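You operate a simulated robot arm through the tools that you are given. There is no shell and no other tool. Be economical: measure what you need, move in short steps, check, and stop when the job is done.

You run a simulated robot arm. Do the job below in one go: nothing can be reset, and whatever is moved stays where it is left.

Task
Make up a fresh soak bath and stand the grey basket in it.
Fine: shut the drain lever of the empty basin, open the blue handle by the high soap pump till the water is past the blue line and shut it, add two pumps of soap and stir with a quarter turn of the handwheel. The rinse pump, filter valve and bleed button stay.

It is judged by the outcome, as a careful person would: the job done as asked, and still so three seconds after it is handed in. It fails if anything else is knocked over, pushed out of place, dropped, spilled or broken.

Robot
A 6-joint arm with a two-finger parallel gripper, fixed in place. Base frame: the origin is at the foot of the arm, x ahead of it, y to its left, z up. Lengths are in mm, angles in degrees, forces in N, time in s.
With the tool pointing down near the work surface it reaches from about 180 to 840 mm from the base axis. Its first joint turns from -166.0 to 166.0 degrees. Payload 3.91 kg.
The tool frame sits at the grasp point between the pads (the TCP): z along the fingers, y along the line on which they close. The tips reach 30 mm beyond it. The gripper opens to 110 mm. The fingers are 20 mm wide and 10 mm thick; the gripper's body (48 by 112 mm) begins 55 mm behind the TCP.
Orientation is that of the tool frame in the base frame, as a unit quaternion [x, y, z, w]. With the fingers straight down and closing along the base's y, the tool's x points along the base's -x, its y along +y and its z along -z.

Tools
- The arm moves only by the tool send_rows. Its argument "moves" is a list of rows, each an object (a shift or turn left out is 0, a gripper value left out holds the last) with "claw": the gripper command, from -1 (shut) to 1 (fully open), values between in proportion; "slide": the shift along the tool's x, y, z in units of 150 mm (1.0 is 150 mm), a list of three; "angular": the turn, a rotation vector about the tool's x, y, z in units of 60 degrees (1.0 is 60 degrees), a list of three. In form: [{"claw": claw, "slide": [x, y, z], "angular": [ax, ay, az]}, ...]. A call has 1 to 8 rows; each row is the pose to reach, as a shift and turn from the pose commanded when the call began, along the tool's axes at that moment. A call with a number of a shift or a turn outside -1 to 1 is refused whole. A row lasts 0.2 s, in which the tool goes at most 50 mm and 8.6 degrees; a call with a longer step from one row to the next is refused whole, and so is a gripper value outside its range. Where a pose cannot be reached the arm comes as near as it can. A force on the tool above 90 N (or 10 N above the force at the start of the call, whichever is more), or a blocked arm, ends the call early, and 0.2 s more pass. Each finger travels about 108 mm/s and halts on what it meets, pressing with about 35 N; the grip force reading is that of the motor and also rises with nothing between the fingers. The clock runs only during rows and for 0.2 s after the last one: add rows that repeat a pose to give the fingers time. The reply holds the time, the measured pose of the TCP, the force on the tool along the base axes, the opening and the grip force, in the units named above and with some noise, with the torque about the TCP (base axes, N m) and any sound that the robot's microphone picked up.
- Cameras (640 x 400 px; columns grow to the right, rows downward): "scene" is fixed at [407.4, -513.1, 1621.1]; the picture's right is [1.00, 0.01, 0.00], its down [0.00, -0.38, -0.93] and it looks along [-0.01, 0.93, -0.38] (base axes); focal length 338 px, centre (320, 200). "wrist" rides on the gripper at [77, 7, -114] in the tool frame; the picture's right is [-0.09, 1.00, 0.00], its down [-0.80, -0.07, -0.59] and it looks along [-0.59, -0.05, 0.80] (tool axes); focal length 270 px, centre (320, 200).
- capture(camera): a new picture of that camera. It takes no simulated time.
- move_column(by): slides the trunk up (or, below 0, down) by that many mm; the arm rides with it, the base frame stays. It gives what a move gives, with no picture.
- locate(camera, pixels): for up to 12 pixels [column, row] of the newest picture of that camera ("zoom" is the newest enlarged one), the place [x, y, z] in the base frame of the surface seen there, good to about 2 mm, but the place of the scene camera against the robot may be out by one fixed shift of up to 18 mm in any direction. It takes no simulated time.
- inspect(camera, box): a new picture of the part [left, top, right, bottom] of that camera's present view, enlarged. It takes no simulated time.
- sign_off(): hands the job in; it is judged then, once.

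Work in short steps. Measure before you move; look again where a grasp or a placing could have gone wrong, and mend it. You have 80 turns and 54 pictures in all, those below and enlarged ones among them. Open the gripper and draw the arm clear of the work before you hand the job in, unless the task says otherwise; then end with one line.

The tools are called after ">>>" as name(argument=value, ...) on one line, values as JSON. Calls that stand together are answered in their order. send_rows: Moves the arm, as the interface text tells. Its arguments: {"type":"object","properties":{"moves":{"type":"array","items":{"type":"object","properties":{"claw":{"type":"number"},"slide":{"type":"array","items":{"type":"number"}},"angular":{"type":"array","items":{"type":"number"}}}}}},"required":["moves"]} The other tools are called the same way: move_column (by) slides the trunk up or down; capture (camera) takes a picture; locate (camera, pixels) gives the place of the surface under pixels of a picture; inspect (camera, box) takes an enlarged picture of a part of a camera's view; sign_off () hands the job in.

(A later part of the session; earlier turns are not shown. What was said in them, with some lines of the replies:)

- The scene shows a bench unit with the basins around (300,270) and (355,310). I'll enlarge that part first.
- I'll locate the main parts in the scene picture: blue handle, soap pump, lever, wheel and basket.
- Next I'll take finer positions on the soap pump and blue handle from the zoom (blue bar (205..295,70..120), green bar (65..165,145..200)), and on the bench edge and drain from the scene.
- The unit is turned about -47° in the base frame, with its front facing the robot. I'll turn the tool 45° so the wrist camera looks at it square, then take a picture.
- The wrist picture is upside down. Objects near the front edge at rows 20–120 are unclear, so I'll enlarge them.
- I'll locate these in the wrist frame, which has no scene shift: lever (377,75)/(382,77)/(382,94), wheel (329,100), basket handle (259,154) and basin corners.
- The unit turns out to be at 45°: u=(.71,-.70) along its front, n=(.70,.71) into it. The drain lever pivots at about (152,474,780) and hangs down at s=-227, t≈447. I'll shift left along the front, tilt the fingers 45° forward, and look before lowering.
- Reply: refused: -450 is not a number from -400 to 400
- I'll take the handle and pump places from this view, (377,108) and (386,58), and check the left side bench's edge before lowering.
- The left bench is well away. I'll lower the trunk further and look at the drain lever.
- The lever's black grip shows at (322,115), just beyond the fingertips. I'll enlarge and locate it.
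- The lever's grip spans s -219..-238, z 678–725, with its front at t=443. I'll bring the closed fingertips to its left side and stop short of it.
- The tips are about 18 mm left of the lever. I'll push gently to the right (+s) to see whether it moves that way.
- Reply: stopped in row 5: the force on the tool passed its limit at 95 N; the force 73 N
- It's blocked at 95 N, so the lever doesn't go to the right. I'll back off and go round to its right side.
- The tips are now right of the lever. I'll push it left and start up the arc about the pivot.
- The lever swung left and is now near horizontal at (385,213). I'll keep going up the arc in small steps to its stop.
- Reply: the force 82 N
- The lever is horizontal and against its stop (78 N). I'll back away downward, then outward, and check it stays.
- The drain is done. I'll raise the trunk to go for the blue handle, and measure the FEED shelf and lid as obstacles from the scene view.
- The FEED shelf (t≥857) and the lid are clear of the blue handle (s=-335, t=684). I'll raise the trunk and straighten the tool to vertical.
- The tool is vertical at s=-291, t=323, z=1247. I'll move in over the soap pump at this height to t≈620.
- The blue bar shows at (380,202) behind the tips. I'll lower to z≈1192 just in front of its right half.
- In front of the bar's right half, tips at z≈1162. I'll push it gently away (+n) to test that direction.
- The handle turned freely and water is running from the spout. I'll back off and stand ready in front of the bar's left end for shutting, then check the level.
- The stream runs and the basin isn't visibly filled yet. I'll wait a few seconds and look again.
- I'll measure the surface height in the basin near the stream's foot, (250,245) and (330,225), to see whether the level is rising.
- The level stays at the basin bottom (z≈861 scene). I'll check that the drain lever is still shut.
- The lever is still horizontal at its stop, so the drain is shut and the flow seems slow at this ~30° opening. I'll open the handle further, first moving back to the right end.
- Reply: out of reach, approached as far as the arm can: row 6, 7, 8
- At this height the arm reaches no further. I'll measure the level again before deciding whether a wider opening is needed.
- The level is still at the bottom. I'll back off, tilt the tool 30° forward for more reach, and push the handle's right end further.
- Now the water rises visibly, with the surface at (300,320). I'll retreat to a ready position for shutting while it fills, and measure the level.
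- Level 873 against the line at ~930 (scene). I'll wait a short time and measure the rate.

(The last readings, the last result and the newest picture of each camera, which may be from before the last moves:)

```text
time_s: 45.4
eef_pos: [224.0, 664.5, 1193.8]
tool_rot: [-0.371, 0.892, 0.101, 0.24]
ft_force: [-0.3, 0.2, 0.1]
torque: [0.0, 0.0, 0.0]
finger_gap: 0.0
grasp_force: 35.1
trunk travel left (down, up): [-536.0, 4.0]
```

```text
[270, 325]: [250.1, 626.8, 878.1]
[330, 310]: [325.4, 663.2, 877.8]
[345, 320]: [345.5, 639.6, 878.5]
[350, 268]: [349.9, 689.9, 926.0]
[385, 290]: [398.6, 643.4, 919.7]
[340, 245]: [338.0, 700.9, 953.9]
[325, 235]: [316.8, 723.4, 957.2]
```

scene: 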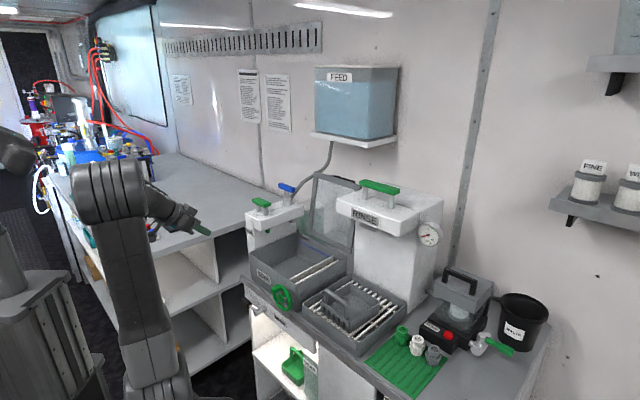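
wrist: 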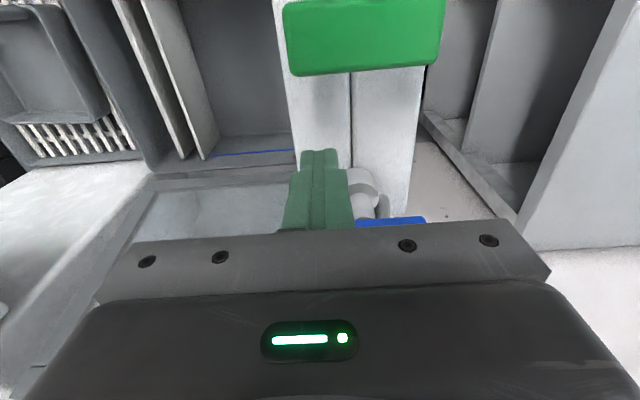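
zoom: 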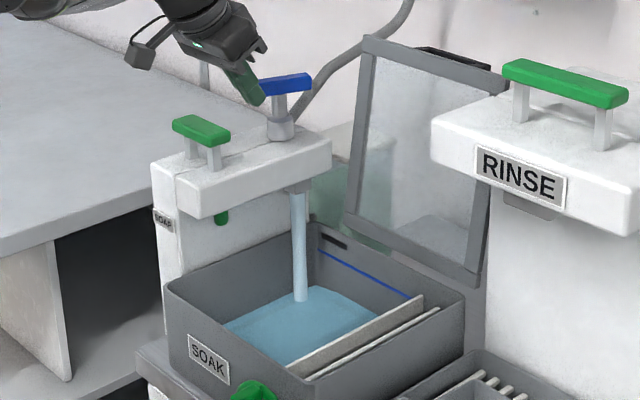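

The level rises about 3 mm/s at 878; the line is near 927 and the overflow slot near 950. I'll wait about 13 s and then measure.

>>> send_rows(moves=[{}, {}, {}, {}, {}, {}, {}, {}])

>>> send_rows(moves=[{}, {}, {}, {}, {}, {}, {}, {}])

>>> send_rows(moves=[{}, {}, {}, {}, {}, {}, {}, {}])

>>> send_rows(moves=[{}, {}, {}, {}, {}, {}, {}, {}])

>>> send_rows(moves=[{}, {}, {}, {}, {}, {}, {}, {}])

>>> send_rows(moves=[{}, {}, {}, {}, {}, {}, {}, {}])

>>> send_rows(moves=[{}, {}, {}, {}, {}, {}, {}, {}])

>>> inspect(camera="scene", box=[240, 160, 360, 290])

>>> locate(camera="zoom", pixels=[[270, 315], [330, 300], [335, 310], [252, 86], [290, 76], [310, 74], [350, 266]])

```text
time_s: 47.2
eef_pos: [223.9, 662.8, 1194.6]
tool_rot: [-0.371, 0.892, 0.101, 0.239]
ft_force: [0.1, -0.6, 0.1]
torque: [0.0, -0.03, -0.01]
finger_gap: 0.1
grasp_force: 34.9
trunk travel left (down, up): [-536.0, 4.0]
```

```text
time_s: 49.0
eef_pos: [225.0, 663.9, 1195.3]
tool_rot: [-0.371, 0.892, 0.1, 0.24]
ft_force: [0.6, 0.9, -0.4]
torque: [0.01, 0.02, 0.01]
finger_gap: 0.1
grasp_force: 34.5
trunk travel left (down, up): [-536.0, 4.0]
```

```text
time_s: 50.8
eef_pos: [225.2, 662.7, 1194.7]
tool_rot: [-0.371, 0.892, 0.1, 0.239]
ft_force: [0.1, 0.4, 0.1]
torque: [0.02, 0.01, -0.02]
finger_gap: 0.4
grasp_force: 34.5
trunk travel left (down, up): [-536.0, 4.0]
```

```text
time_s: 52.6
eef_pos: [224.8, 663.1, 1194.3]
tool_rot: [-0.37, 0.892, 0.101, 0.239]
ft_force: [0.6, 0.5, -0.6]
torque: [0.0, -0.02, 0.0]
finger_gap: 0.0
grasp_force: 35.0
trunk travel left (down, up): [-536.0, 4.0]
```

```text
time_s: 54.4
eef_pos: [223.9, 664.2, 1193.5]
tool_rot: [-0.371, 0.892, 0.101, 0.239]
ft_force: [0.2, 0.7, -0.3]
torque: [0.0, 0.03, 0.01]
finger_gap: 0.0
grasp_force: 35.0
trunk travel left (down, up): [-536.0, 4.0]
```

```text
time_s: 56.2
eef_pos: [224.7, 663.6, 1194.1]
tool_rot: [-0.371, 0.892, 0.1, 0.24]
ft_force: [0.5, -0.2, -0.5]
torque: [0.0, 0.0, 0.0]
finger_gap: 0.0
grasp_force: 34.4
trunk travel left (down, up): [-536.0, 4.0]
```

```text
time_s: 58.0
eef_pos: [224.6, 663.1, 1195.0]
tool_rot: [-0.371, 0.892, 0.101, 0.24]
ft_force: [-0.3, 0.3, 0.9]
torque: [-0.05, -0.02, 0.02]
finger_gap: 0.0
grasp_force: 34.8
trunk travel left (down, up): [-536.0, 4.0]
```

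```text
3.08 times, centred on (300, 225) of scene
```

zoom: 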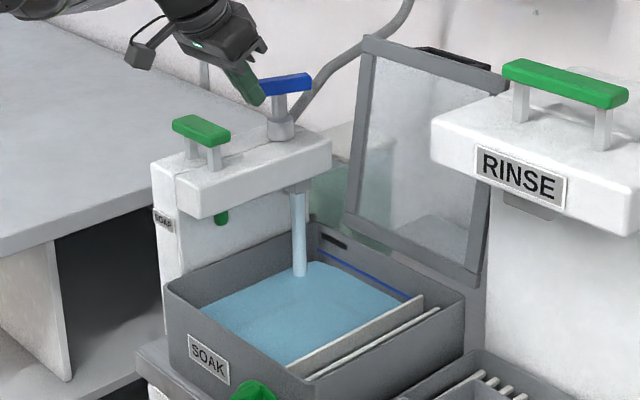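

```text
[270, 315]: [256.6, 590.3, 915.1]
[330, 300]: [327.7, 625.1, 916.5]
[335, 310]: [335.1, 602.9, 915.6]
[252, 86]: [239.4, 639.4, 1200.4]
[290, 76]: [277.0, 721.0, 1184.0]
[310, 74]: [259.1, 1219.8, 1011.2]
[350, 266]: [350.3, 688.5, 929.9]
```

Level 915.5, line ~928, rate 3 mm/s. The handle now lies along n. I'll wait 4.8 s more, then sweep its near end left to shut it.

>>> send_rows(moves=[{}, {}, {}, {}, {}, {}, {}, {}])

>>> send_rows(moves=[{}, {}, {}, {}, {}, {}, {}, {}])

>>> send_rows(moves=[{}, {}, {}, {}, {}])

>>> send_rows(moves=[{"slide": [-0.104, -0.013, 0.06]}, {"slide": [-0.098, 0.053, 0.057]}, {"slide": [-0.087, 0.137, 0.05]}, {"slide": [-0.098, 0.25, 0.057]}, {"slide": [-0.144, 0.344, 0.083]}, {"slide": [-0.173, 0.357, 0.1]}, {"slide": [-0.196, 0.357, 0.113]}])

>>> inspect(camera="scene", box=[240, 160, 360, 290])

>>> locate(camera="zoom", pixels=[[270, 310], [330, 295], [335, 305]])

```text
time_s: 59.8
eef_pos: [224.3, 663.9, 1194.1]
tool_rot: [-0.371, 0.891, 0.101, 0.24]
ft_force: [-0.1, 0.3, 0.1]
torque: [-0.01, 0.01, -0.02]
finger_gap: 0.0
grasp_force: 35.4
trunk travel left (down, up): [-536.0, 4.0]
```

```text
time_s: 61.6
eef_pos: [224.0, 663.3, 1193.7]
tool_rot: [-0.37, 0.892, 0.1, 0.239]
ft_force: [-0.5, 0.2, 0.1]
torque: [0.03, 0.01, -0.04]
finger_gap: 0.1
grasp_force: 35.2
trunk travel left (down, up): [-536.0, 4.0]
```

```text
time_s: 62.8
eef_pos: [223.8, 663.4, 1194.5]
tool_rot: [-0.371, 0.892, 0.1, 0.24]
ft_force: [0.5, -1.7, -0.4]
torque: [0.01, 0.0, -0.02]
finger_gap: 0.0
grasp_force: 35.4
trunk travel left (down, up): [-536.0, 4.0]
```

```text
time_s: 64.4
eef_pos: [210.7, 725.1, 1194.8]
tool_rot: [-0.371, 0.892, 0.1, 0.239]
ft_force: [0.4, -0.2, -0.8]
torque: [0.0, 0.01, -0.01]
finger_gap: 0.0
grasp_force: 34.5
trunk travel left (down, up): [-536.0, 4.0]
```

```text
3.08 times, centred on (300, 225) of scene
```

zoom: 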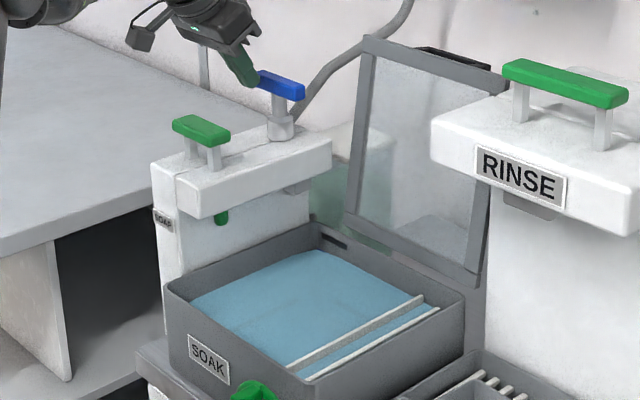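

```text
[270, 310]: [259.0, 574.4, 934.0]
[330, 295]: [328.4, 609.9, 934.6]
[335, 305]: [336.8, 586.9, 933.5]
```

The stream has stopped, and the level of 934 is past the line (~928). I'll nudge the handle a bit further to make sure it's at its stop.

>>> send_rows(moves=[{"slide": [-0.023, 0, 0.013]}, {"slide": [-0.046, 0, 0.027]}, {"slide": [-0.069, 0, 0.04]}, {"slide": [-0.069, 0, 0.04]}])

```text
time_s: 65.4
eef_pos: [211.3, 724.9, 1196.0]
tool_rot: [-0.371, 0.892, 0.097, 0.238]
ft_force: [-43.9, -52.2, -16.3]
torque: [-0.96, 1.54, -0.23]
finger_gap: 0.0
grasp_force: 35.6
trunk travel left (down, up): [-536.0, 4.0]
```

It's firmly at the stop. I'll back off, rise, straighten the tool and stand above the soap pump.

>>> send_rows(moves=[{"slide": [0.07, 0, -0.04]}, {"slide": [-0.042, 0, -0.206]}, {"slide": [-0.109, 0, -0.322]}, {"slide": [0.15, -0.09, -0.47], "angular": [0, 0.125, 0]}, {"slide": [0.37, -0.187, -0.6], "angular": [0, 0.25, 0]}, {"slide": [0.37, -0.187, -0.6], "angular": [0, 0.375, 0]}, {"slide": [0.37, -0.187, -0.6], "angular": [0, 0.5, 0]}, {"slide": [0.37, -0.187, -0.6], "angular": [0, 0.5, 0]}])

>>> capture(camera="wrist")

```text
time_s: 67.2
eef_pos: [172.1, 647.8, 1243.4]
tool_rot: [-0.384, 0.923, 0.0, 0.0]
ft_force: [-0.7, 0.4, -1.0]
torque: [0.0, -0.03, 0.0]
finger_gap: 0.0
grasp_force: 34.9
trunk travel left (down, up): [-536.0, 4.0]
```

```text
18 pictures are left
```

wrist: 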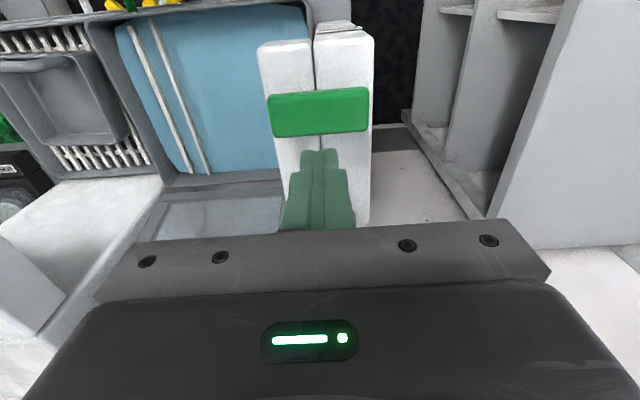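

I'll locate the soap bar's top and faces in this wrist picture (about (270..368, 88..136)).

>>> locate(camera="wrist", pixels=[[272, 98], [364, 92], [272, 130], [364, 125], [318, 110], [318, 95], [318, 125], [300, 160], [440, 120], [220, 100]])

```text
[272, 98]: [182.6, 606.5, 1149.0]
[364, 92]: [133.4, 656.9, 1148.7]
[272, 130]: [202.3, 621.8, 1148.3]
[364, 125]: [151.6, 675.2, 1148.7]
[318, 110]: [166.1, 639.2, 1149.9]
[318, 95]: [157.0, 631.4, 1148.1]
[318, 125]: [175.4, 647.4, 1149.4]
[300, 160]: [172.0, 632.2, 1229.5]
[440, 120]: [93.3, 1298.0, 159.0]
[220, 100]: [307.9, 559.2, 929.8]
```

The bar's top centre is (167.5,640,1149). I'll lower the closed tips onto it and press carefully.

>>> send_rows(moves=[{"slide": [0.06, 0, 0.2]}, {"slide": [0.06, -0.01, 0.4]}, {"slide": [0.06, -0.01, 0.44]}, {"slide": [0.06, -0.01, 0.48]}, {"slide": [0.06, -0.01, 0.52]}, {"slide": [0.06, -0.01, 0.56]}, {"slide": [0.06, -0.01, 0.6]}])

>>> inspect(camera="scene", box=[235, 180, 315, 240])

```text
time_s: 68.8
eef_pos: [167.8, 639.1, 1155.5]
tool_rot: [-0.384, 0.924, 0.002, 0.001]
ft_force: [4.3, 5.9, 11.6]
torque: [0.1, -0.08, -0.01]
finger_gap: 0.0
grasp_force: 34.7
trunk travel left (down, up): [-536.0, 4.0]
```

```text
6.67 times, centred on (275, 210) of scene
```

zoom: 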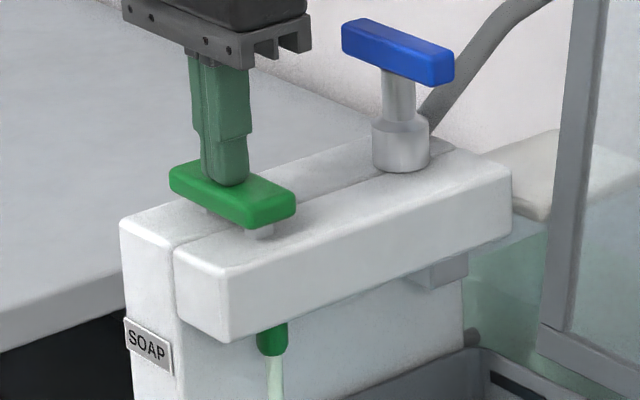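

Soap is flowing on the first stroke (12 N). I'll complete it to the stop.

>>> send_rows(moves=[{"slide": [0, 0, 0.03]}, {"slide": [0, 0, 0.06]}, {"slide": [0, 0, 0.08]}, {"slide": [0, 0, 0.1]}, {"slide": [0, 0, 0.12]}])

```text
time_s: 70.0
eef_pos: [168.0, 639.3, 1154.5]
tool_rot: [-0.384, 0.923, 0.017, 0.011]
ft_force: [-3.7, -11.7, 33.1]
torque: [-0.59, 0.24, 0.08]
finger_gap: 0.0
grasp_force: 35.0
trunk travel left (down, up): [-536.0, 4.0]
stopped in row 5: the force on the tool passed its limit at 91 N (the readings are from after the stop); the commanded pose is now the measured one
```

It bottomed out at z≈1154.5, a full stroke of ~25 mm. I'll release it fully and let it rise.

>>> send_rows(moves=[{"slide": [0, 0, -0.1]}, {"slide": [0, 0, -0.25]}, {"slide": [0, 0, -0.35]}, {"slide": [0, 0, -0.35]}, {"slide": [0, 0, -0.35]}, {"slide": [0, 0, -0.35]}, {"slide": [0, 0, -0.35]}])

>>> inspect(camera="scene", box=[235, 180, 355, 290])

```text
time_s: 71.6
eef_pos: [169.3, 642.4, 1202.1]
tool_rot: [-0.385, 0.923, 0.014, 0.007]
ft_force: [0.3, 0.0, -0.1]
torque: [0.02, -0.01, 0.03]
finger_gap: 0.0
grasp_force: 34.5
trunk travel left (down, up): [-536.0, 4.0]
```

```text
3.64 times, centred on (295, 235) of scene
```

zoom: 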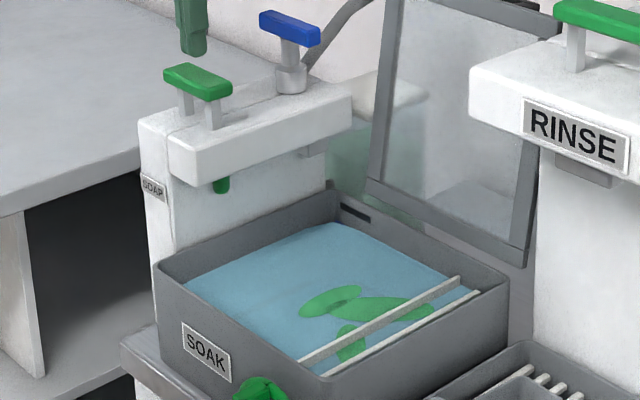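

The bar has returned and soap floats on the water. Second stroke now, to the same depth, then release.

>>> send_rows(moves=[{"slide": [0, 0, 0.1]}, {"slide": [0, 0, 0.16]}, {"slide": [0, 0, 0.2]}, {"slide": [0, 0, 0.24]}, {"slide": [0, 0, 0.28]}, {"slide": [0, 0, 0.315]}, {"slide": [0, 0, 0.325]}, {"slide": [0, 0, 0.325]}])

>>> send_rows(moves=[{"slide": [0, 0, -0.1]}, {"slide": [0, 0, -0.3]}, {"slide": [0, 0, -0.6]}, {"slide": [0, 0, -0.7]}, {"slide": [0, 0, -0.7]}])

>>> inspect(camera="scene", box=[235, 180, 355, 290])

```text
time_s: 73.4
eef_pos: [168.4, 643.0, 1154.7]
tool_rot: [-0.385, 0.923, 0.014, 0.009]
ft_force: [1.1, 3.7, 24.1]
torque: [-0.05, 0.05, 0.0]
finger_gap: 0.2
grasp_force: 35.4
trunk travel left (down, up): [-536.0, 4.0]
```

```text
time_s: 74.6
eef_pos: [167.3, 640.5, 1257.3]
tool_rot: [-0.384, 0.923, 0.011, 0.007]
ft_force: [-0.3, -0.3, 0.1]
torque: [-0.01, 0.04, 0.03]
finger_gap: 0.1
grasp_force: 34.7
trunk travel left (down, up): [-536.0, 4.0]
```

```text
3.64 times, centred on (295, 235) of scene
```

zoom: 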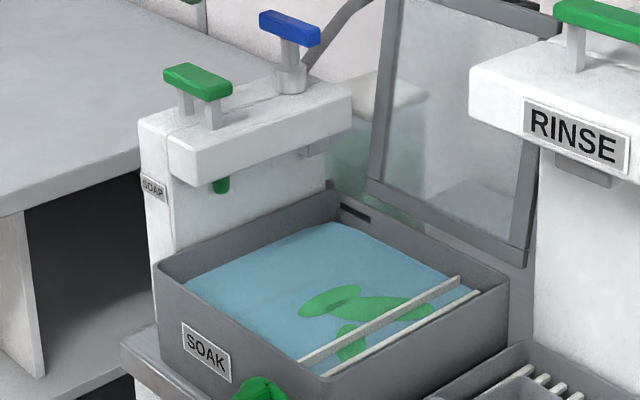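

Two full pumps are done. Next is the handwheel: I'll draw back, move right along the front and look down at it.

>>> send_rows(moves=[{"slide": [0.2, -0.2, 0], "angular": [0.0143, 0.0205, 0.003]}, {"slide": [0.4, -0.4, 0], "angular": [0.0143, 0.0205, 0.003]}, {"slide": [0.6, -0.6, 0], "angular": [0.0143, 0.0205, 0.003]}, {"slide": [0.8, -0.8, 0], "angular": [0.0143, 0.0205, 0.003]}, {"slide": [1.0, -1.0, 0], "angular": [0.0143, 0.0205, 0.003]}])

>>> send_rows(moves=[{"slide": [0.2, -0.15, 0.2]}, {"slide": [0.3, -0.25, 0.45]}, {"slide": [0.3, -0.25, 0.75]}, {"slide": [0.3, -0.25, 1.0]}, {"slide": [0.3, -0.25, 1.0]}])

>>> capture(camera="wrist")

```text
time_s: 75.8
eef_pos: [169.7, 426.8, 1252.3]
tool_rot: [-0.383, 0.924, 0.001, 0.0]
ft_force: [0.1, -0.7, 0.7]
torque: [0.02, -0.03, -0.02]
finger_gap: 0.0
grasp_force: 35.3
trunk travel left (down, up): [-536.0, 4.0]
```

```text
time_s: 77.0
eef_pos: [163.7, 370.8, 1101.9]
tool_rot: [-0.382, 0.924, 0.001, 0.0]
ft_force: [-0.5, 0.6, -0.8]
torque: [-0.01, -0.06, -0.03]
finger_gap: 0.0
grasp_force: 34.9
trunk travel left (down, up): [-536.0, 4.0]
```

```text
14 pictures are left
```

wrist: 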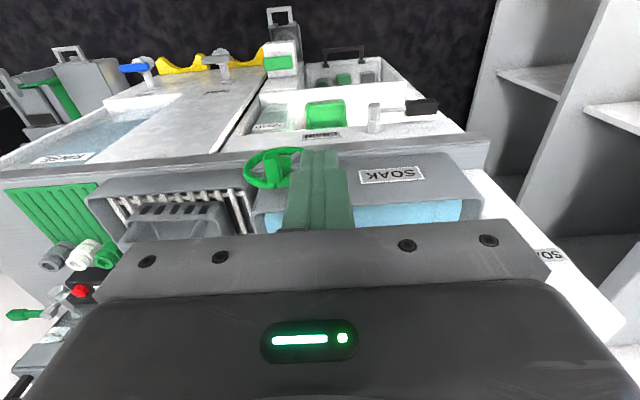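

The wheel is at (268,168) and the drain lever at (420,108) is still horizontal. I'll enlarge the wheel and locate the knob.

>>> inspect(camera="wrist", box=[230, 135, 310, 195])

>>> locate(camera="wrist", pixels=[[282, 152], [290, 152], [297, 152], [290, 157], [246, 170], [268, 188], [270, 168], [275, 152], [254, 155], [290, 178]])

```text
6.67 times, centred on (270, 165) of wrist
```

zoom: 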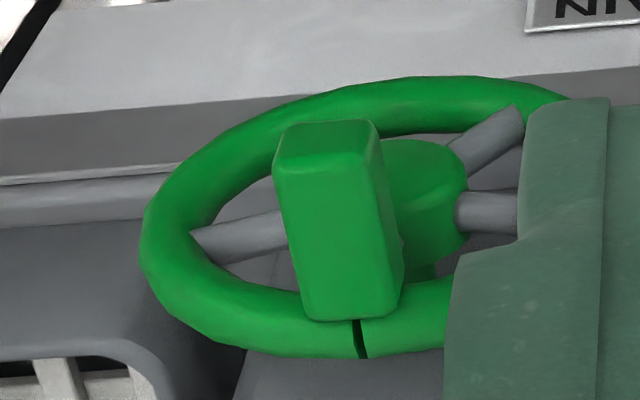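

```text
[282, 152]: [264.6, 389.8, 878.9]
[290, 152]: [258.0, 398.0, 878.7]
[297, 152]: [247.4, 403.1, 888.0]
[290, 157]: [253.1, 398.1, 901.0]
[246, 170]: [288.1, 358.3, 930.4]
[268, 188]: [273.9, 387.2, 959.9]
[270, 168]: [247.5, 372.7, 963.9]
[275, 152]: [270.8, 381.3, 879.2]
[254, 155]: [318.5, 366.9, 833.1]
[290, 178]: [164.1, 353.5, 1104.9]
```

I'll locate the knob block's faces in the zoom.

>>> locate(camera="zoom", pixels=[[325, 130], [325, 148], [330, 170], [345, 240], [355, 310], [282, 180], [370, 180], [310, 305], [395, 300], [430, 180], [360, 345], [390, 220]])

```text
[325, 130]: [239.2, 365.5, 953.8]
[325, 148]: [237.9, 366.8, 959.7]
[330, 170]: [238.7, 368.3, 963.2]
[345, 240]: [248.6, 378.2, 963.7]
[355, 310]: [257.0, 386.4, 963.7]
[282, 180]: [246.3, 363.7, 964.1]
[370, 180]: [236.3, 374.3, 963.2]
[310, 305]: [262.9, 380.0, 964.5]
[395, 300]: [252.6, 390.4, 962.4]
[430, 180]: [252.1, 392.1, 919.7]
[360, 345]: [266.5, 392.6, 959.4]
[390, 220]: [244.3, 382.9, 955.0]
```

The knob is at s≈-90, t 428–455, top z 964; the wheel's centre is about (s -89, z 921). I'll lower the closed tips to the knob's left side.

>>> send_rows(moves=[{"slide": [-0.2, -0.09, 0.1]}, {"slide": [-0.39, -0.175, 0.2]}, {"slide": [-0.39, -0.175, 0.5]}, {"slide": [-0.39, -0.175, 0.8]}, {"slide": [-0.39, -0.175, 0.845]}, {"slide": [-0.39, -0.175, 0.845]}])

>>> inspect(camera="scene", box=[240, 250, 320, 320])

```text
time_s: 78.4
eef_pos: [223.0, 393.9, 973.7]
tool_rot: [-0.383, 0.924, 0.001, 0.0]
ft_force: [0.2, 1.2, -0.6]
torque: [0.01, -0.01, -0.01]
finger_gap: 0.0
grasp_force: 35.1
trunk travel left (down, up): [-536.0, 4.0]
```

```text
5.71 times, centred on (280, 285) of scene
```

zoom: 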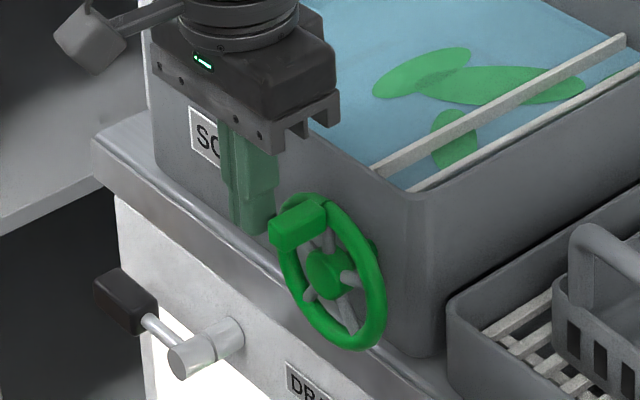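

The tips are just left of the knob. I'll push it right in small steps to test that direction.

>>> send_rows(moves=[{"slide": [0, -0.05, 0]}, {"slide": [0, -0.09, 0]}, {"slide": [0, -0.12, 0]}, {"slide": [0, -0.15, 0]}, {"slide": [0, -0.18, 0]}, {"slide": [0, -0.21, 0]}])

```text
time_s: 79.8
eef_pos: [233.3, 383.4, 974.0]
tool_rot: [-0.382, 0.924, 0.007, 0.003]
ft_force: [-71.4, 42.5, -16.8]
torque: [1.06, 1.98, 0.56]
finger_gap: 0.1
grasp_force: 34.8
trunk travel left (down, up): [-536.0, 4.0]
stopped in row 6: the force on the tool passed its limit at 95 N (the readings are from after the stop); the commanded pose is now the measured one
```

It's blocked that way (95 N), so it turns left. I'll lift over the knob to its right side.

>>> send_rows(moves=[{"slide": [0, 0.06, 0]}, {"slide": [0, 0.06, -0.3]}, {"slide": [0, -0.15, -0.35]}, {"slide": [0, -0.32, -0.35]}, {"slide": [0, -0.32, -0.15]}, {"slide": [0, -0.32, 0]}, {"slide": [0, -0.32, 0]}])

>>> send_rows(moves=[{"slide": [0, 0.05, 0]}, {"slide": [0, 0.09, 0]}, {"slide": [0, 0.12, 0]}, {"slide": [0, 0.15, 0]}, {"slide": [0, 0.17, 0]}, {"slide": [0, 0.17, 0]}])

>>> inspect(camera="scene", box=[240, 250, 320, 320])

```text
time_s: 81.4
eef_pos: [276.6, 341.6, 974.7]
tool_rot: [-0.381, 0.924, 0.006, 0.001]
ft_force: [-0.3, -0.4, 0.2]
torque: [-0.01, 0.01, 0.01]
finger_gap: 0.0
grasp_force: 34.6
trunk travel left (down, up): [-536.0, 4.0]
```

```text
time_s: 82.8
eef_pos: [259.9, 360.5, 975.5]
tool_rot: [-0.381, 0.925, 0.006, 0.001]
ft_force: [-0.1, -0.4, -0.1]
torque: [-0.01, 0.03, 0.04]
finger_gap: 0.0
grasp_force: 35.0
trunk travel left (down, up): [-536.0, 4.0]
```

```text
5.71 times, centred on (280, 285) of scene
```

zoom: 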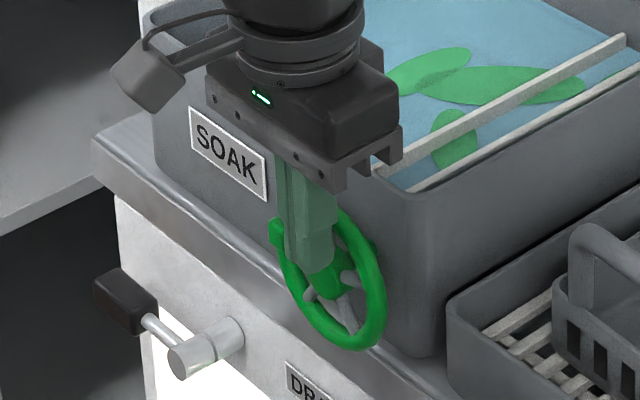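

The tips touch the knob's right side. I'll sweep it left and down around the wheel's arc, a quarter turn.

>>> send_rows(moves=[{"slide": [0, 0.05, 0]}, {"slide": [0, 0.1, 0]}, {"slide": [0, 0.14, 0.006]}, {"slide": [0, 0.19, 0.02]}, {"slide": [0, 0.23, 0.04]}, {"slide": [0, 0.27, 0.06]}, {"slide": [0, 0.3, 0.08]}, {"slide": [0, 0.3, 0.08]}])

>>> inspect(camera="scene", box=[240, 250, 320, 320])

```text
time_s: 84.6
eef_pos: [231.9, 387.2, 962.1]
tool_rot: [-0.381, 0.925, 0.005, -0.003]
ft_force: [40.1, -33.9, -30.7]
torque: [-1.15, -1.36, 0.02]
finger_gap: 0.0
grasp_force: 34.8
trunk travel left (down, up): [-536.0, 4.0]
```

```text
5.71 times, centred on (280, 285) of scene
```

zoom: 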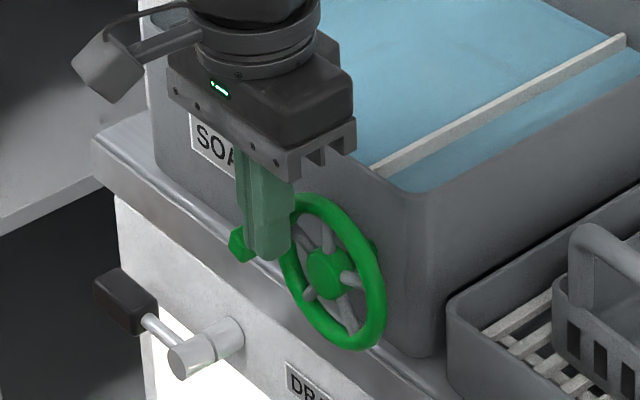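

The soap has mixed in and the knob is now at the left. I'll release upward and look at the wheel's angle.

>>> send_rows(moves=[{"slide": [0, -0.06, -0.05]}, {"slide": [0.0, -0.1, -0.3]}, {"slide": [0.15, -0.1, -0.55]}, {"slide": [0.3, -0.1, -0.8]}, {"slide": [0.3, -0.1, -0.8]}])

>>> capture(camera="scene")

>>> locate(camera="scene", pixels=[[265, 291], [267, 294], [281, 297], [268, 291], [266, 296]])

>>> inspect(camera="scene", box=[240, 225, 360, 325])

```text
time_s: 85.8
eef_pos: [204.2, 348.9, 1083.0]
tool_rot: [-0.381, 0.925, 0.006, 0.002]
ft_force: [0.2, 0.4, 0.1]
torque: [0.01, 0.0, 0.01]
finger_gap: 0.0
grasp_force: 35.1
trunk travel left (down, up): [-536.0, 4.0]
```

```text
9 pictures are left
```

scene: 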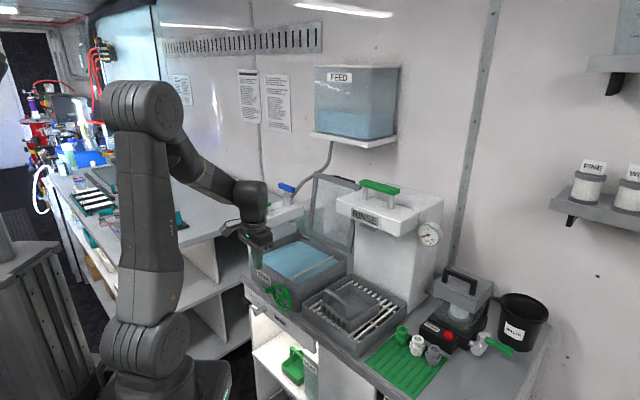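

```text
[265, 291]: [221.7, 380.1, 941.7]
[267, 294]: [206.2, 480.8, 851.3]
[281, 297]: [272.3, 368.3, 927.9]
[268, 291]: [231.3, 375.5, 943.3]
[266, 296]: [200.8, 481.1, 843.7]
```

```text
4.00 times, centred on (300, 275) of scene
```

zoom: 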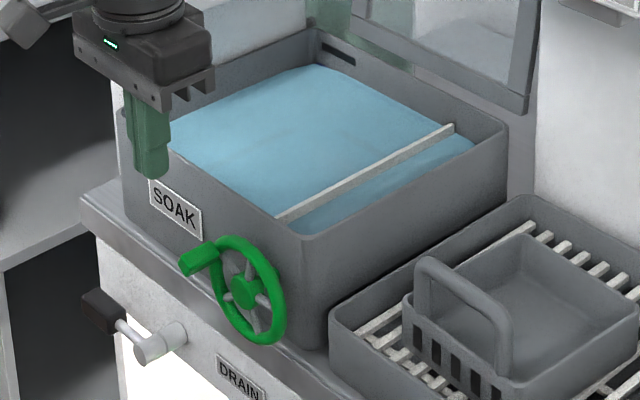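

The wheel is at about 75° (knob top z≈940 against 930 for a full quarter). I'll press the knob down from above to finish the quarter turn.

>>> send_rows(moves=[{"slide": [-0.15, 0.08, 0.15]}, {"slide": [-0.313, 0.153, 0.3]}, {"slide": [-0.313, 0.153, 0.6]}, {"slide": [-0.313, 0.153, 0.74]}, {"slide": [-0.313, 0.153, 0.78]}, {"slide": [-0.313, 0.153, 0.82]}, {"slide": [-0.313, 0.153, 0.84]}, {"slide": [-0.313, 0.153, 0.84]}])

>>> inspect(camera="scene", box=[240, 260, 320, 320])

```text
time_s: 87.6
eef_pos: [223.6, 399.3, 958.8]
tool_rot: [-0.381, 0.924, 0.006, 0.002]
ft_force: [1.1, 0.0, 0.4]
torque: [0.01, 0.03, 0.03]
finger_gap: 0.1
grasp_force: 35.1
trunk travel left (down, up): [-536.0, 4.0]
```

```text
6.67 times, centred on (280, 290) of scene
```

zoom: 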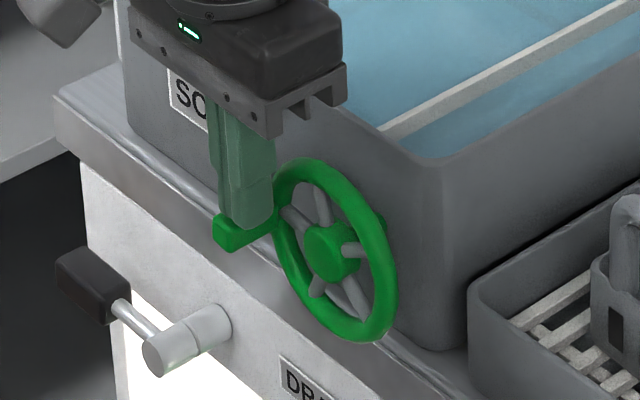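

The knob is at the left, a quarter turn, and the water is mixed. I'll rise and turn the tool 90° to grip the basket's handle across its bar.

>>> send_rows(moves=[{"slide": [0, 0, -0.3]}, {"slide": [0, 0, -0.6]}, {"slide": [0, 0, -0.9]}, {"slide": [0, 0, -1.0]}])

>>> send_rows(moves=[{"slide": [-0.08, -0.14, -0.03], "angular": [0, 0, -0.14]}, {"slide": [-0.16, -0.28, -0.06], "angular": [0, 0, -0.28]}, {"slide": [-0.24, -0.42, -0.09], "angular": [0, 0, -0.42]}, {"slide": [-0.3, -0.56, -0.12], "angular": [0, 0, -0.56]}, {"slide": [-0.3, -0.7, -0.15], "angular": [0, 0, -0.7]}, {"slide": [-0.3, -0.84, -0.15], "angular": [0, 0, -0.84]}, {"slide": [-0.3, -0.98, -0.15], "angular": [0, 0, -0.98]}, {"slide": [-0.3, -0.98, -0.15], "angular": [0, 0, -1.0]}])

>>> send_rows(moves=[{"claw": 0.2, "angular": [0, 0, -0.14]}, {"angular": [0, 0, -0.28]}, {"angular": [0, 0, -0.42]}, {"angular": [0, 0, -0.5]}, {"angular": [0, 0, -0.5]}])

>>> capture(camera="wrist")

```text
time_s: 88.6
eef_pos: [224.8, 396.5, 1107.7]
tool_rot: [-0.381, 0.925, 0.005, 0.001]
ft_force: [-0.5, -0.1, 0.0]
torque: [-0.01, 0.0, -0.02]
finger_gap: 0.0
grasp_force: 35.2
trunk travel left (down, up): [-536.0, 4.0]
```

```text
time_s: 90.4
eef_pos: [358.4, 323.4, 1127.8]
tool_rot: [0.793, -0.609, -0.005, -0.004]
ft_force: [0.3, 0.4, -0.2]
torque: [0.05, 0.01, -0.02]
finger_gap: 0.0
grasp_force: 34.9
trunk travel left (down, up): [-536.0, 4.0]
```

```text
time_s: 91.6
eef_pos: [359.2, 324.1, 1130.0]
tool_rot: [0.923, -0.384, -0.003, -0.006]
ft_force: [-1.2, -0.5, 0.0]
torque: [-0.02, 0.0, 0.01]
finger_gap: 66.1
grasp_force: 0.1
trunk travel left (down, up): [-536.0, 4.0]
```

```text
6 pictures are left
```

wrist: 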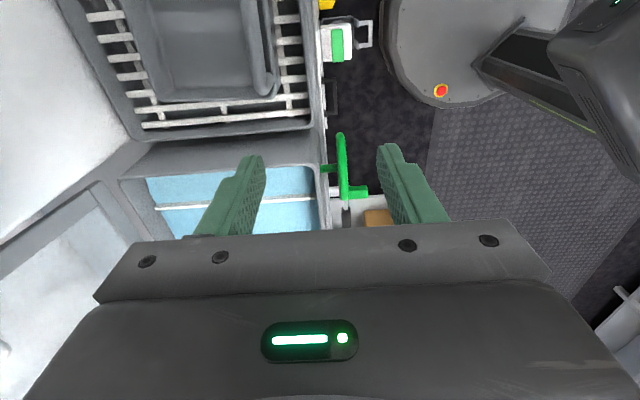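

The tool is now across the handle, with the basket at (150–275, 0–100). I'll locate the handle bar and basket edges here.

>>> locate(camera="wrist", pixels=[[258, 15], [262, 45], [264, 70], [270, 88], [275, 60], [252, 60], [150, 95], [215, 98], [146, 30], [200, 40], [200, 108], [305, 30]])

>>> inspect(camera="wrist", box=[120, 0, 340, 138])

```text
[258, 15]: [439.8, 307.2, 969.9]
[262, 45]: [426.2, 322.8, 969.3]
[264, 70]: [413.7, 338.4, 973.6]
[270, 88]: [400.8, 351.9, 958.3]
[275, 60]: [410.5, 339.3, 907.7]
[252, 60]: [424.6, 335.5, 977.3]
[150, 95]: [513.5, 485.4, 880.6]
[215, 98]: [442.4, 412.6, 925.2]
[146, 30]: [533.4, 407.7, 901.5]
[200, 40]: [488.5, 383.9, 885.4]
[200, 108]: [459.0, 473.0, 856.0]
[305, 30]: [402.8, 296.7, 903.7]
```

```text
2.90 times, centred on (230, 69) of wrist
```

zoom: 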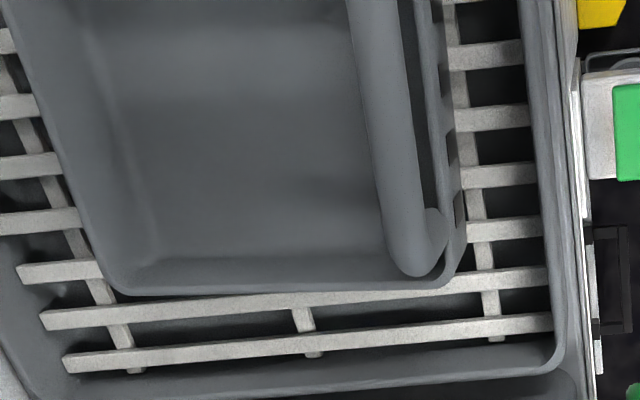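

The handle bar's centre is at about s 73, t 535, z 970, with the basket rim at z≈925. I'll lower over it with the fingers either side.

>>> send_rows(moves=[{"slide": [0.16, -0.17, 0]}, {"slide": [0.32, -0.347, 0]}, {"slide": [0.32, -0.347, 0.3]}, {"slide": [0.32, -0.347, 0.6]}, {"slide": [0.32, -0.347, 0.9]}, {"slide": [0.32, -0.347, 0.95]}])

>>> send_rows(moves=[{"slide": [0, 0, 0.06]}, {"slide": [0, 0, 0.12]}, {"slide": [0, 0, 0.12]}, {"claw": -1, "slide": [0, 0, 0.12]}, {"slide": [0, 0, 0.12]}, {"slide": [0, 0, 0.12]}, {"slide": [0, 0, 0.12]}])

```text
time_s: 93.0
eef_pos: [428.4, 328.2, 986.9]
tool_rot: [0.924, -0.383, -0.003, -0.005]
ft_force: [0.1, -0.7, -0.2]
torque: [0.01, 0.03, 0.04]
finger_gap: 65.8
grasp_force: 0.1
trunk travel left (down, up): [-536.0, 4.0]
```

```text
time_s: 94.6
eef_pos: [429.8, 328.8, 967.9]
tool_rot: [0.923, -0.385, -0.003, -0.005]
ft_force: [-0.3, 0.2, 0.5]
torque: [0.04, 0.01, 0.01]
finger_gap: 12.7
grasp_force: 34.9
trunk travel left (down, up): [-536.0, 4.0]
```

The fingers hold the 12.7 mm bar. I'll lift a little and check the load and tilt.

>>> send_rows(moves=[{"slide": [0, 0, -0.1]}, {"slide": [0, 0, -0.25]}, {"slide": [0, 0, -0.4]}, {"slide": [0, 0, -0.4]}])

>>> inspect(camera="scene", box=[230, 210, 430, 350])

```text
time_s: 95.6
eef_pos: [429.8, 328.3, 1028.8]
tool_rot: [0.923, -0.385, -0.003, -0.005]
ft_force: [0.4, -0.5, -0.5]
torque: [-0.03, 0.06, -0.02]
finger_gap: 12.6
grasp_force: 35.0
trunk travel left (down, up): [-536.0, 4.0]
```

```text
2.86 times, centred on (330, 280) of scene
```

zoom: 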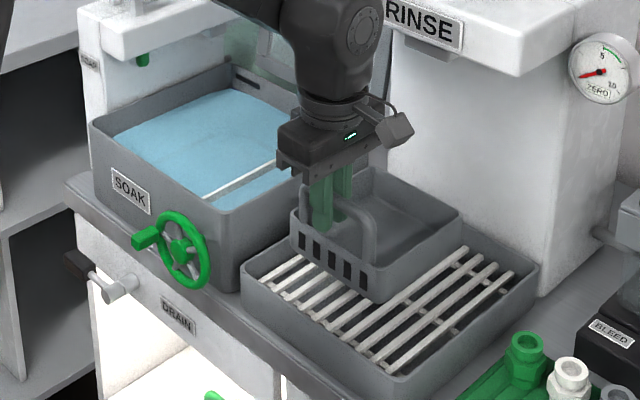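

The basket lifts level. I'll raise it clear of the rims and carry it left over the soak basin.

>>> send_rows(moves=[{"slide": [0, 0, -0.25]}, {"slide": [0, 0, -0.5]}, {"slide": [-0.2, -0.03, -0.5]}, {"slide": [-0.4, -0.06, -0.5]}, {"slide": [-0.6, -0.09, -0.5]}, {"slide": [-0.8, -0.12, -0.5]}, {"slide": [-1.0, -0.147, -0.5]}, {"slide": [-1.0, -0.147, -0.5]}])

>>> send_rows(moves=[{"slide": [-0.2, 0, 0]}, {"slide": [-0.4, 0, 0]}, {"slide": [-0.6, 0, 0]}, {"slide": [-0.8, 0, 0]}, {"slide": [-0.867, 0, 0]}, {"slide": [-0.867, 0, 0]}])

>>> inspect(camera="scene", box=[230, 170, 390, 300])

```text
time_s: 97.4
eef_pos: [339.2, 450.1, 1105.7]
tool_rot: [0.923, -0.385, -0.003, -0.006]
ft_force: [-0.3, 0.1, -1.4]
torque: [-0.03, 0.03, -0.01]
finger_gap: 12.8
grasp_force: 34.9
trunk travel left (down, up): [-536.0, 4.0]
```

```text
time_s: 98.8
eef_pos: [248.5, 543.1, 1105.9]
tool_rot: [0.923, -0.384, -0.004, -0.006]
ft_force: [0.5, -0.4, -0.9]
torque: [-0.03, 0.06, -0.02]
finger_gap: 12.7
grasp_force: 34.9
trunk travel left (down, up): [-536.0, 4.0]
```

```text
3.08 times, centred on (310, 235) of scene
```

zoom: 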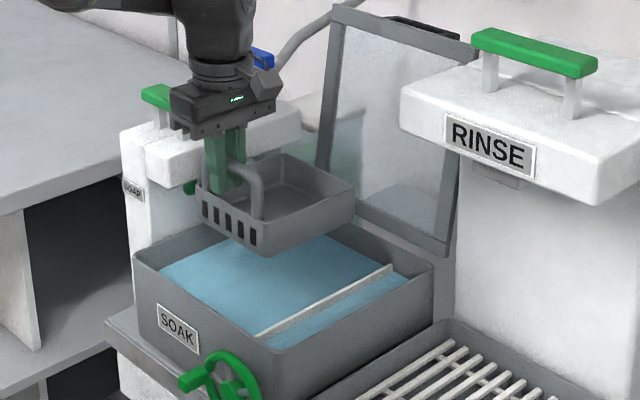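

I'll check the basket's edges against the basin and rod by locating them in this zoom.

>>> locate(camera="zoom", pixels=[[200, 186], [265, 228], [352, 185], [290, 320], [375, 275], [140, 258], [262, 345], [428, 265], [235, 255]])

```text
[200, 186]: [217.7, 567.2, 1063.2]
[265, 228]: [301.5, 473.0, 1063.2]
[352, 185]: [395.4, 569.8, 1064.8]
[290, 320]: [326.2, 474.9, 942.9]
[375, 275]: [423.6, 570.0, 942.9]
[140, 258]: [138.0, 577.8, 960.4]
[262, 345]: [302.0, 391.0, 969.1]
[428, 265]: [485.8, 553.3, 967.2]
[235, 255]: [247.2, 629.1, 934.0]
```

The basket fits: about 18 mm from the rod and 55 mm from the left wall. I'll shift 8 mm left and lower it in.

>>> send_rows(moves=[{"slide": [-0.053, 0, 0]}, {"slide": [-0.053, 0, 0.2]}, {"slide": [-0.053, 0, 0.4]}, {"slide": [-0.053, 0, 0.55]}, {"slide": [-0.053, 0, 0.7]}, {"slide": [-0.053, 0, 0.82]}, {"slide": [-0.053, 0, 0.92]}, {"slide": [-0.053, 0, 0.95]}])

>>> send_rows(moves=[{"slide": [0, 0, 0.03]}, {"slide": [0, 0, 0.06]}, {"slide": [0, 0, 0.09]}, {"slide": [0, 0, 0.11]}, {"slide": [0, 0, 0.13]}, {"slide": [0, 0, 0.13]}])

```text
time_s: 100.6
eef_pos: [241.6, 549.6, 962.9]
tool_rot: [0.923, -0.384, -0.004, -0.004]
ft_force: [0.2, -0.5, -0.7]
torque: [-0.04, 0.03, 0.0]
finger_gap: 12.9
grasp_force: 35.4
trunk travel left (down, up): [-536.0, 4.0]
```

```text
time_s: 102.0
eef_pos: [242.9, 549.4, 944.7]
tool_rot: [0.923, -0.385, -0.003, -0.005]
ft_force: [-0.1, -0.4, -0.2]
torque: [0.02, 0.01, 0.04]
finger_gap: 12.6
grasp_force: 34.9
trunk travel left (down, up): [-536.0, 4.0]
```

There's no contact yet at 944.7. I'll continue down in small steps.

>>> send_rows(moves=[{"slide": [0, 0, 0.015]}, {"slide": [0, 0, 0.03]}, {"slide": [0, 0, 0.045]}, {"slide": [0, 0, 0.06]}])

```text
time_s: 103.0
eef_pos: [240.5, 549.2, 938.4]
tool_rot: [0.924, -0.383, -0.004, -0.009]
ft_force: [1.2, 2.6, 33.0]
torque: [0.01, 0.03, -0.02]
finger_gap: 12.8
grasp_force: 35.3
trunk travel left (down, up): [-536.0, 4.0]
```

It's standing on the basin bottom (33 N). I'll ease the load, open the fingers and rise.

>>> send_rows(moves=[{"slide": [0, 0, -0.02]}, {"claw": -0.3, "slide": [0, 0, -0.02]}, {"slide": [0, 0, -0.02]}, {"slide": [0, 0, -0.02]}, {"slide": [0, 0, -0.02]}])

>>> send_rows(moves=[{"slide": [0, 0, -0.1]}, {"slide": [0, 0, -0.3]}, {"slide": [0, 0, -0.6]}, {"slide": [0, 0, -0.9]}, {"slide": [0, 0, -1.0]}])

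>>> send_rows(moves=[{"slide": [0, 0.3, -0.1]}, {"slide": [0, 0.6, -0.2]}, {"slide": [0, 0.9, -0.3]}, {"slide": [0, 1.0, -0.3]}, {"slide": [0, 1.0, -0.3]}])

>>> capture(camera="scene")

```text
time_s: 104.2
eef_pos: [241.3, 548.7, 938.5]
tool_rot: [0.923, -0.384, -0.004, -0.005]
ft_force: [0.6, 0.2, -0.1]
torque: [0.0, -0.03, 0.02]
finger_gap: 38.6
grasp_force: 0.1
trunk travel left (down, up): [-536.0, 4.0]
```

```text
time_s: 105.4
eef_pos: [241.9, 547.6, 1089.1]
tool_rot: [0.923, -0.384, -0.003, -0.006]
ft_force: [0.4, -0.7, 0.3]
torque: [0.0, -0.06, 0.04]
finger_gap: 38.5
grasp_force: 0.1
trunk travel left (down, up): [-536.0, 4.0]
```

```text
time_s: 106.6
eef_pos: [135.9, 440.6, 1133.1]
tool_rot: [0.923, -0.385, -0.003, -0.005]
ft_force: [-0.2, 0.3, 0.3]
torque: [0.01, -0.02, 0.0]
finger_gap: 38.6
grasp_force: 0.0
trunk travel left (down, up): [-536.0, 4.0]
```

```text
2 pictures are left
```

scene: 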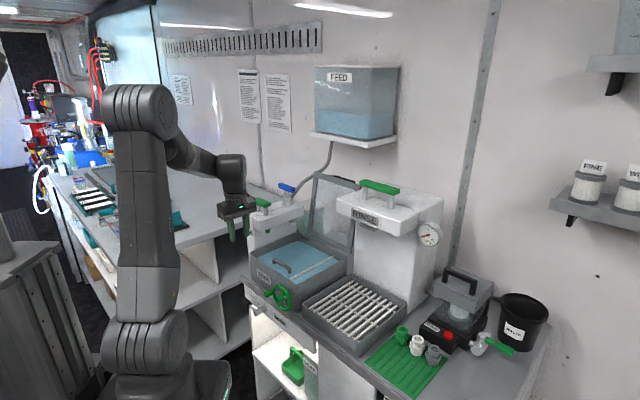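

The arm is clear. One last enlarged look at the basin before handing in.

>>> send_rows(moves=[{"claw": 1}, {"claw": 1}, {"claw": 1}])

>>> inspect(camera="scene", box=[240, 180, 370, 330])

>>> locate(camera="zoom", pixels=[[300, 165], [340, 200], [230, 190]])

```text
time_s: 107.4
eef_pos: [134.9, 441.0, 1131.2]
tool_rot: [0.923, -0.385, -0.003, -0.004]
ft_force: [0.0, 0.2, -0.1]
torque: [-0.03, -0.01, 0.0]
finger_gap: 109.9
grasp_force: 0.0
trunk travel left (down, up): [-536.0, 4.0]
```

```text
2.67 times, centred on (305, 255) of scene
```

zoom: 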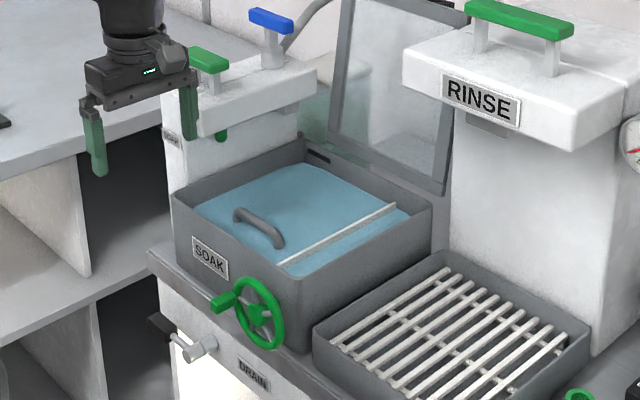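

```text
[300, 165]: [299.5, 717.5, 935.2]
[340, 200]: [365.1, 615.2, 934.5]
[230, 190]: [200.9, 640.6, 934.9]
```

The level is steady at 935, past the line. The basket stands submerged with its handle out, the drain lever is horizontal, the tap is shut and the arm is clear, so I'm handing in.

>>> sign_off()

```text
The job is handed in.
```

The soak bath is made up and handed in: drain shut, water about 7 mm past the blue line with the tap shut, two pumps of soap, one quarter turn of the handwheel, and the grey basket standing in the bath. I left the rinse pump, filter valve and bleed button alone.
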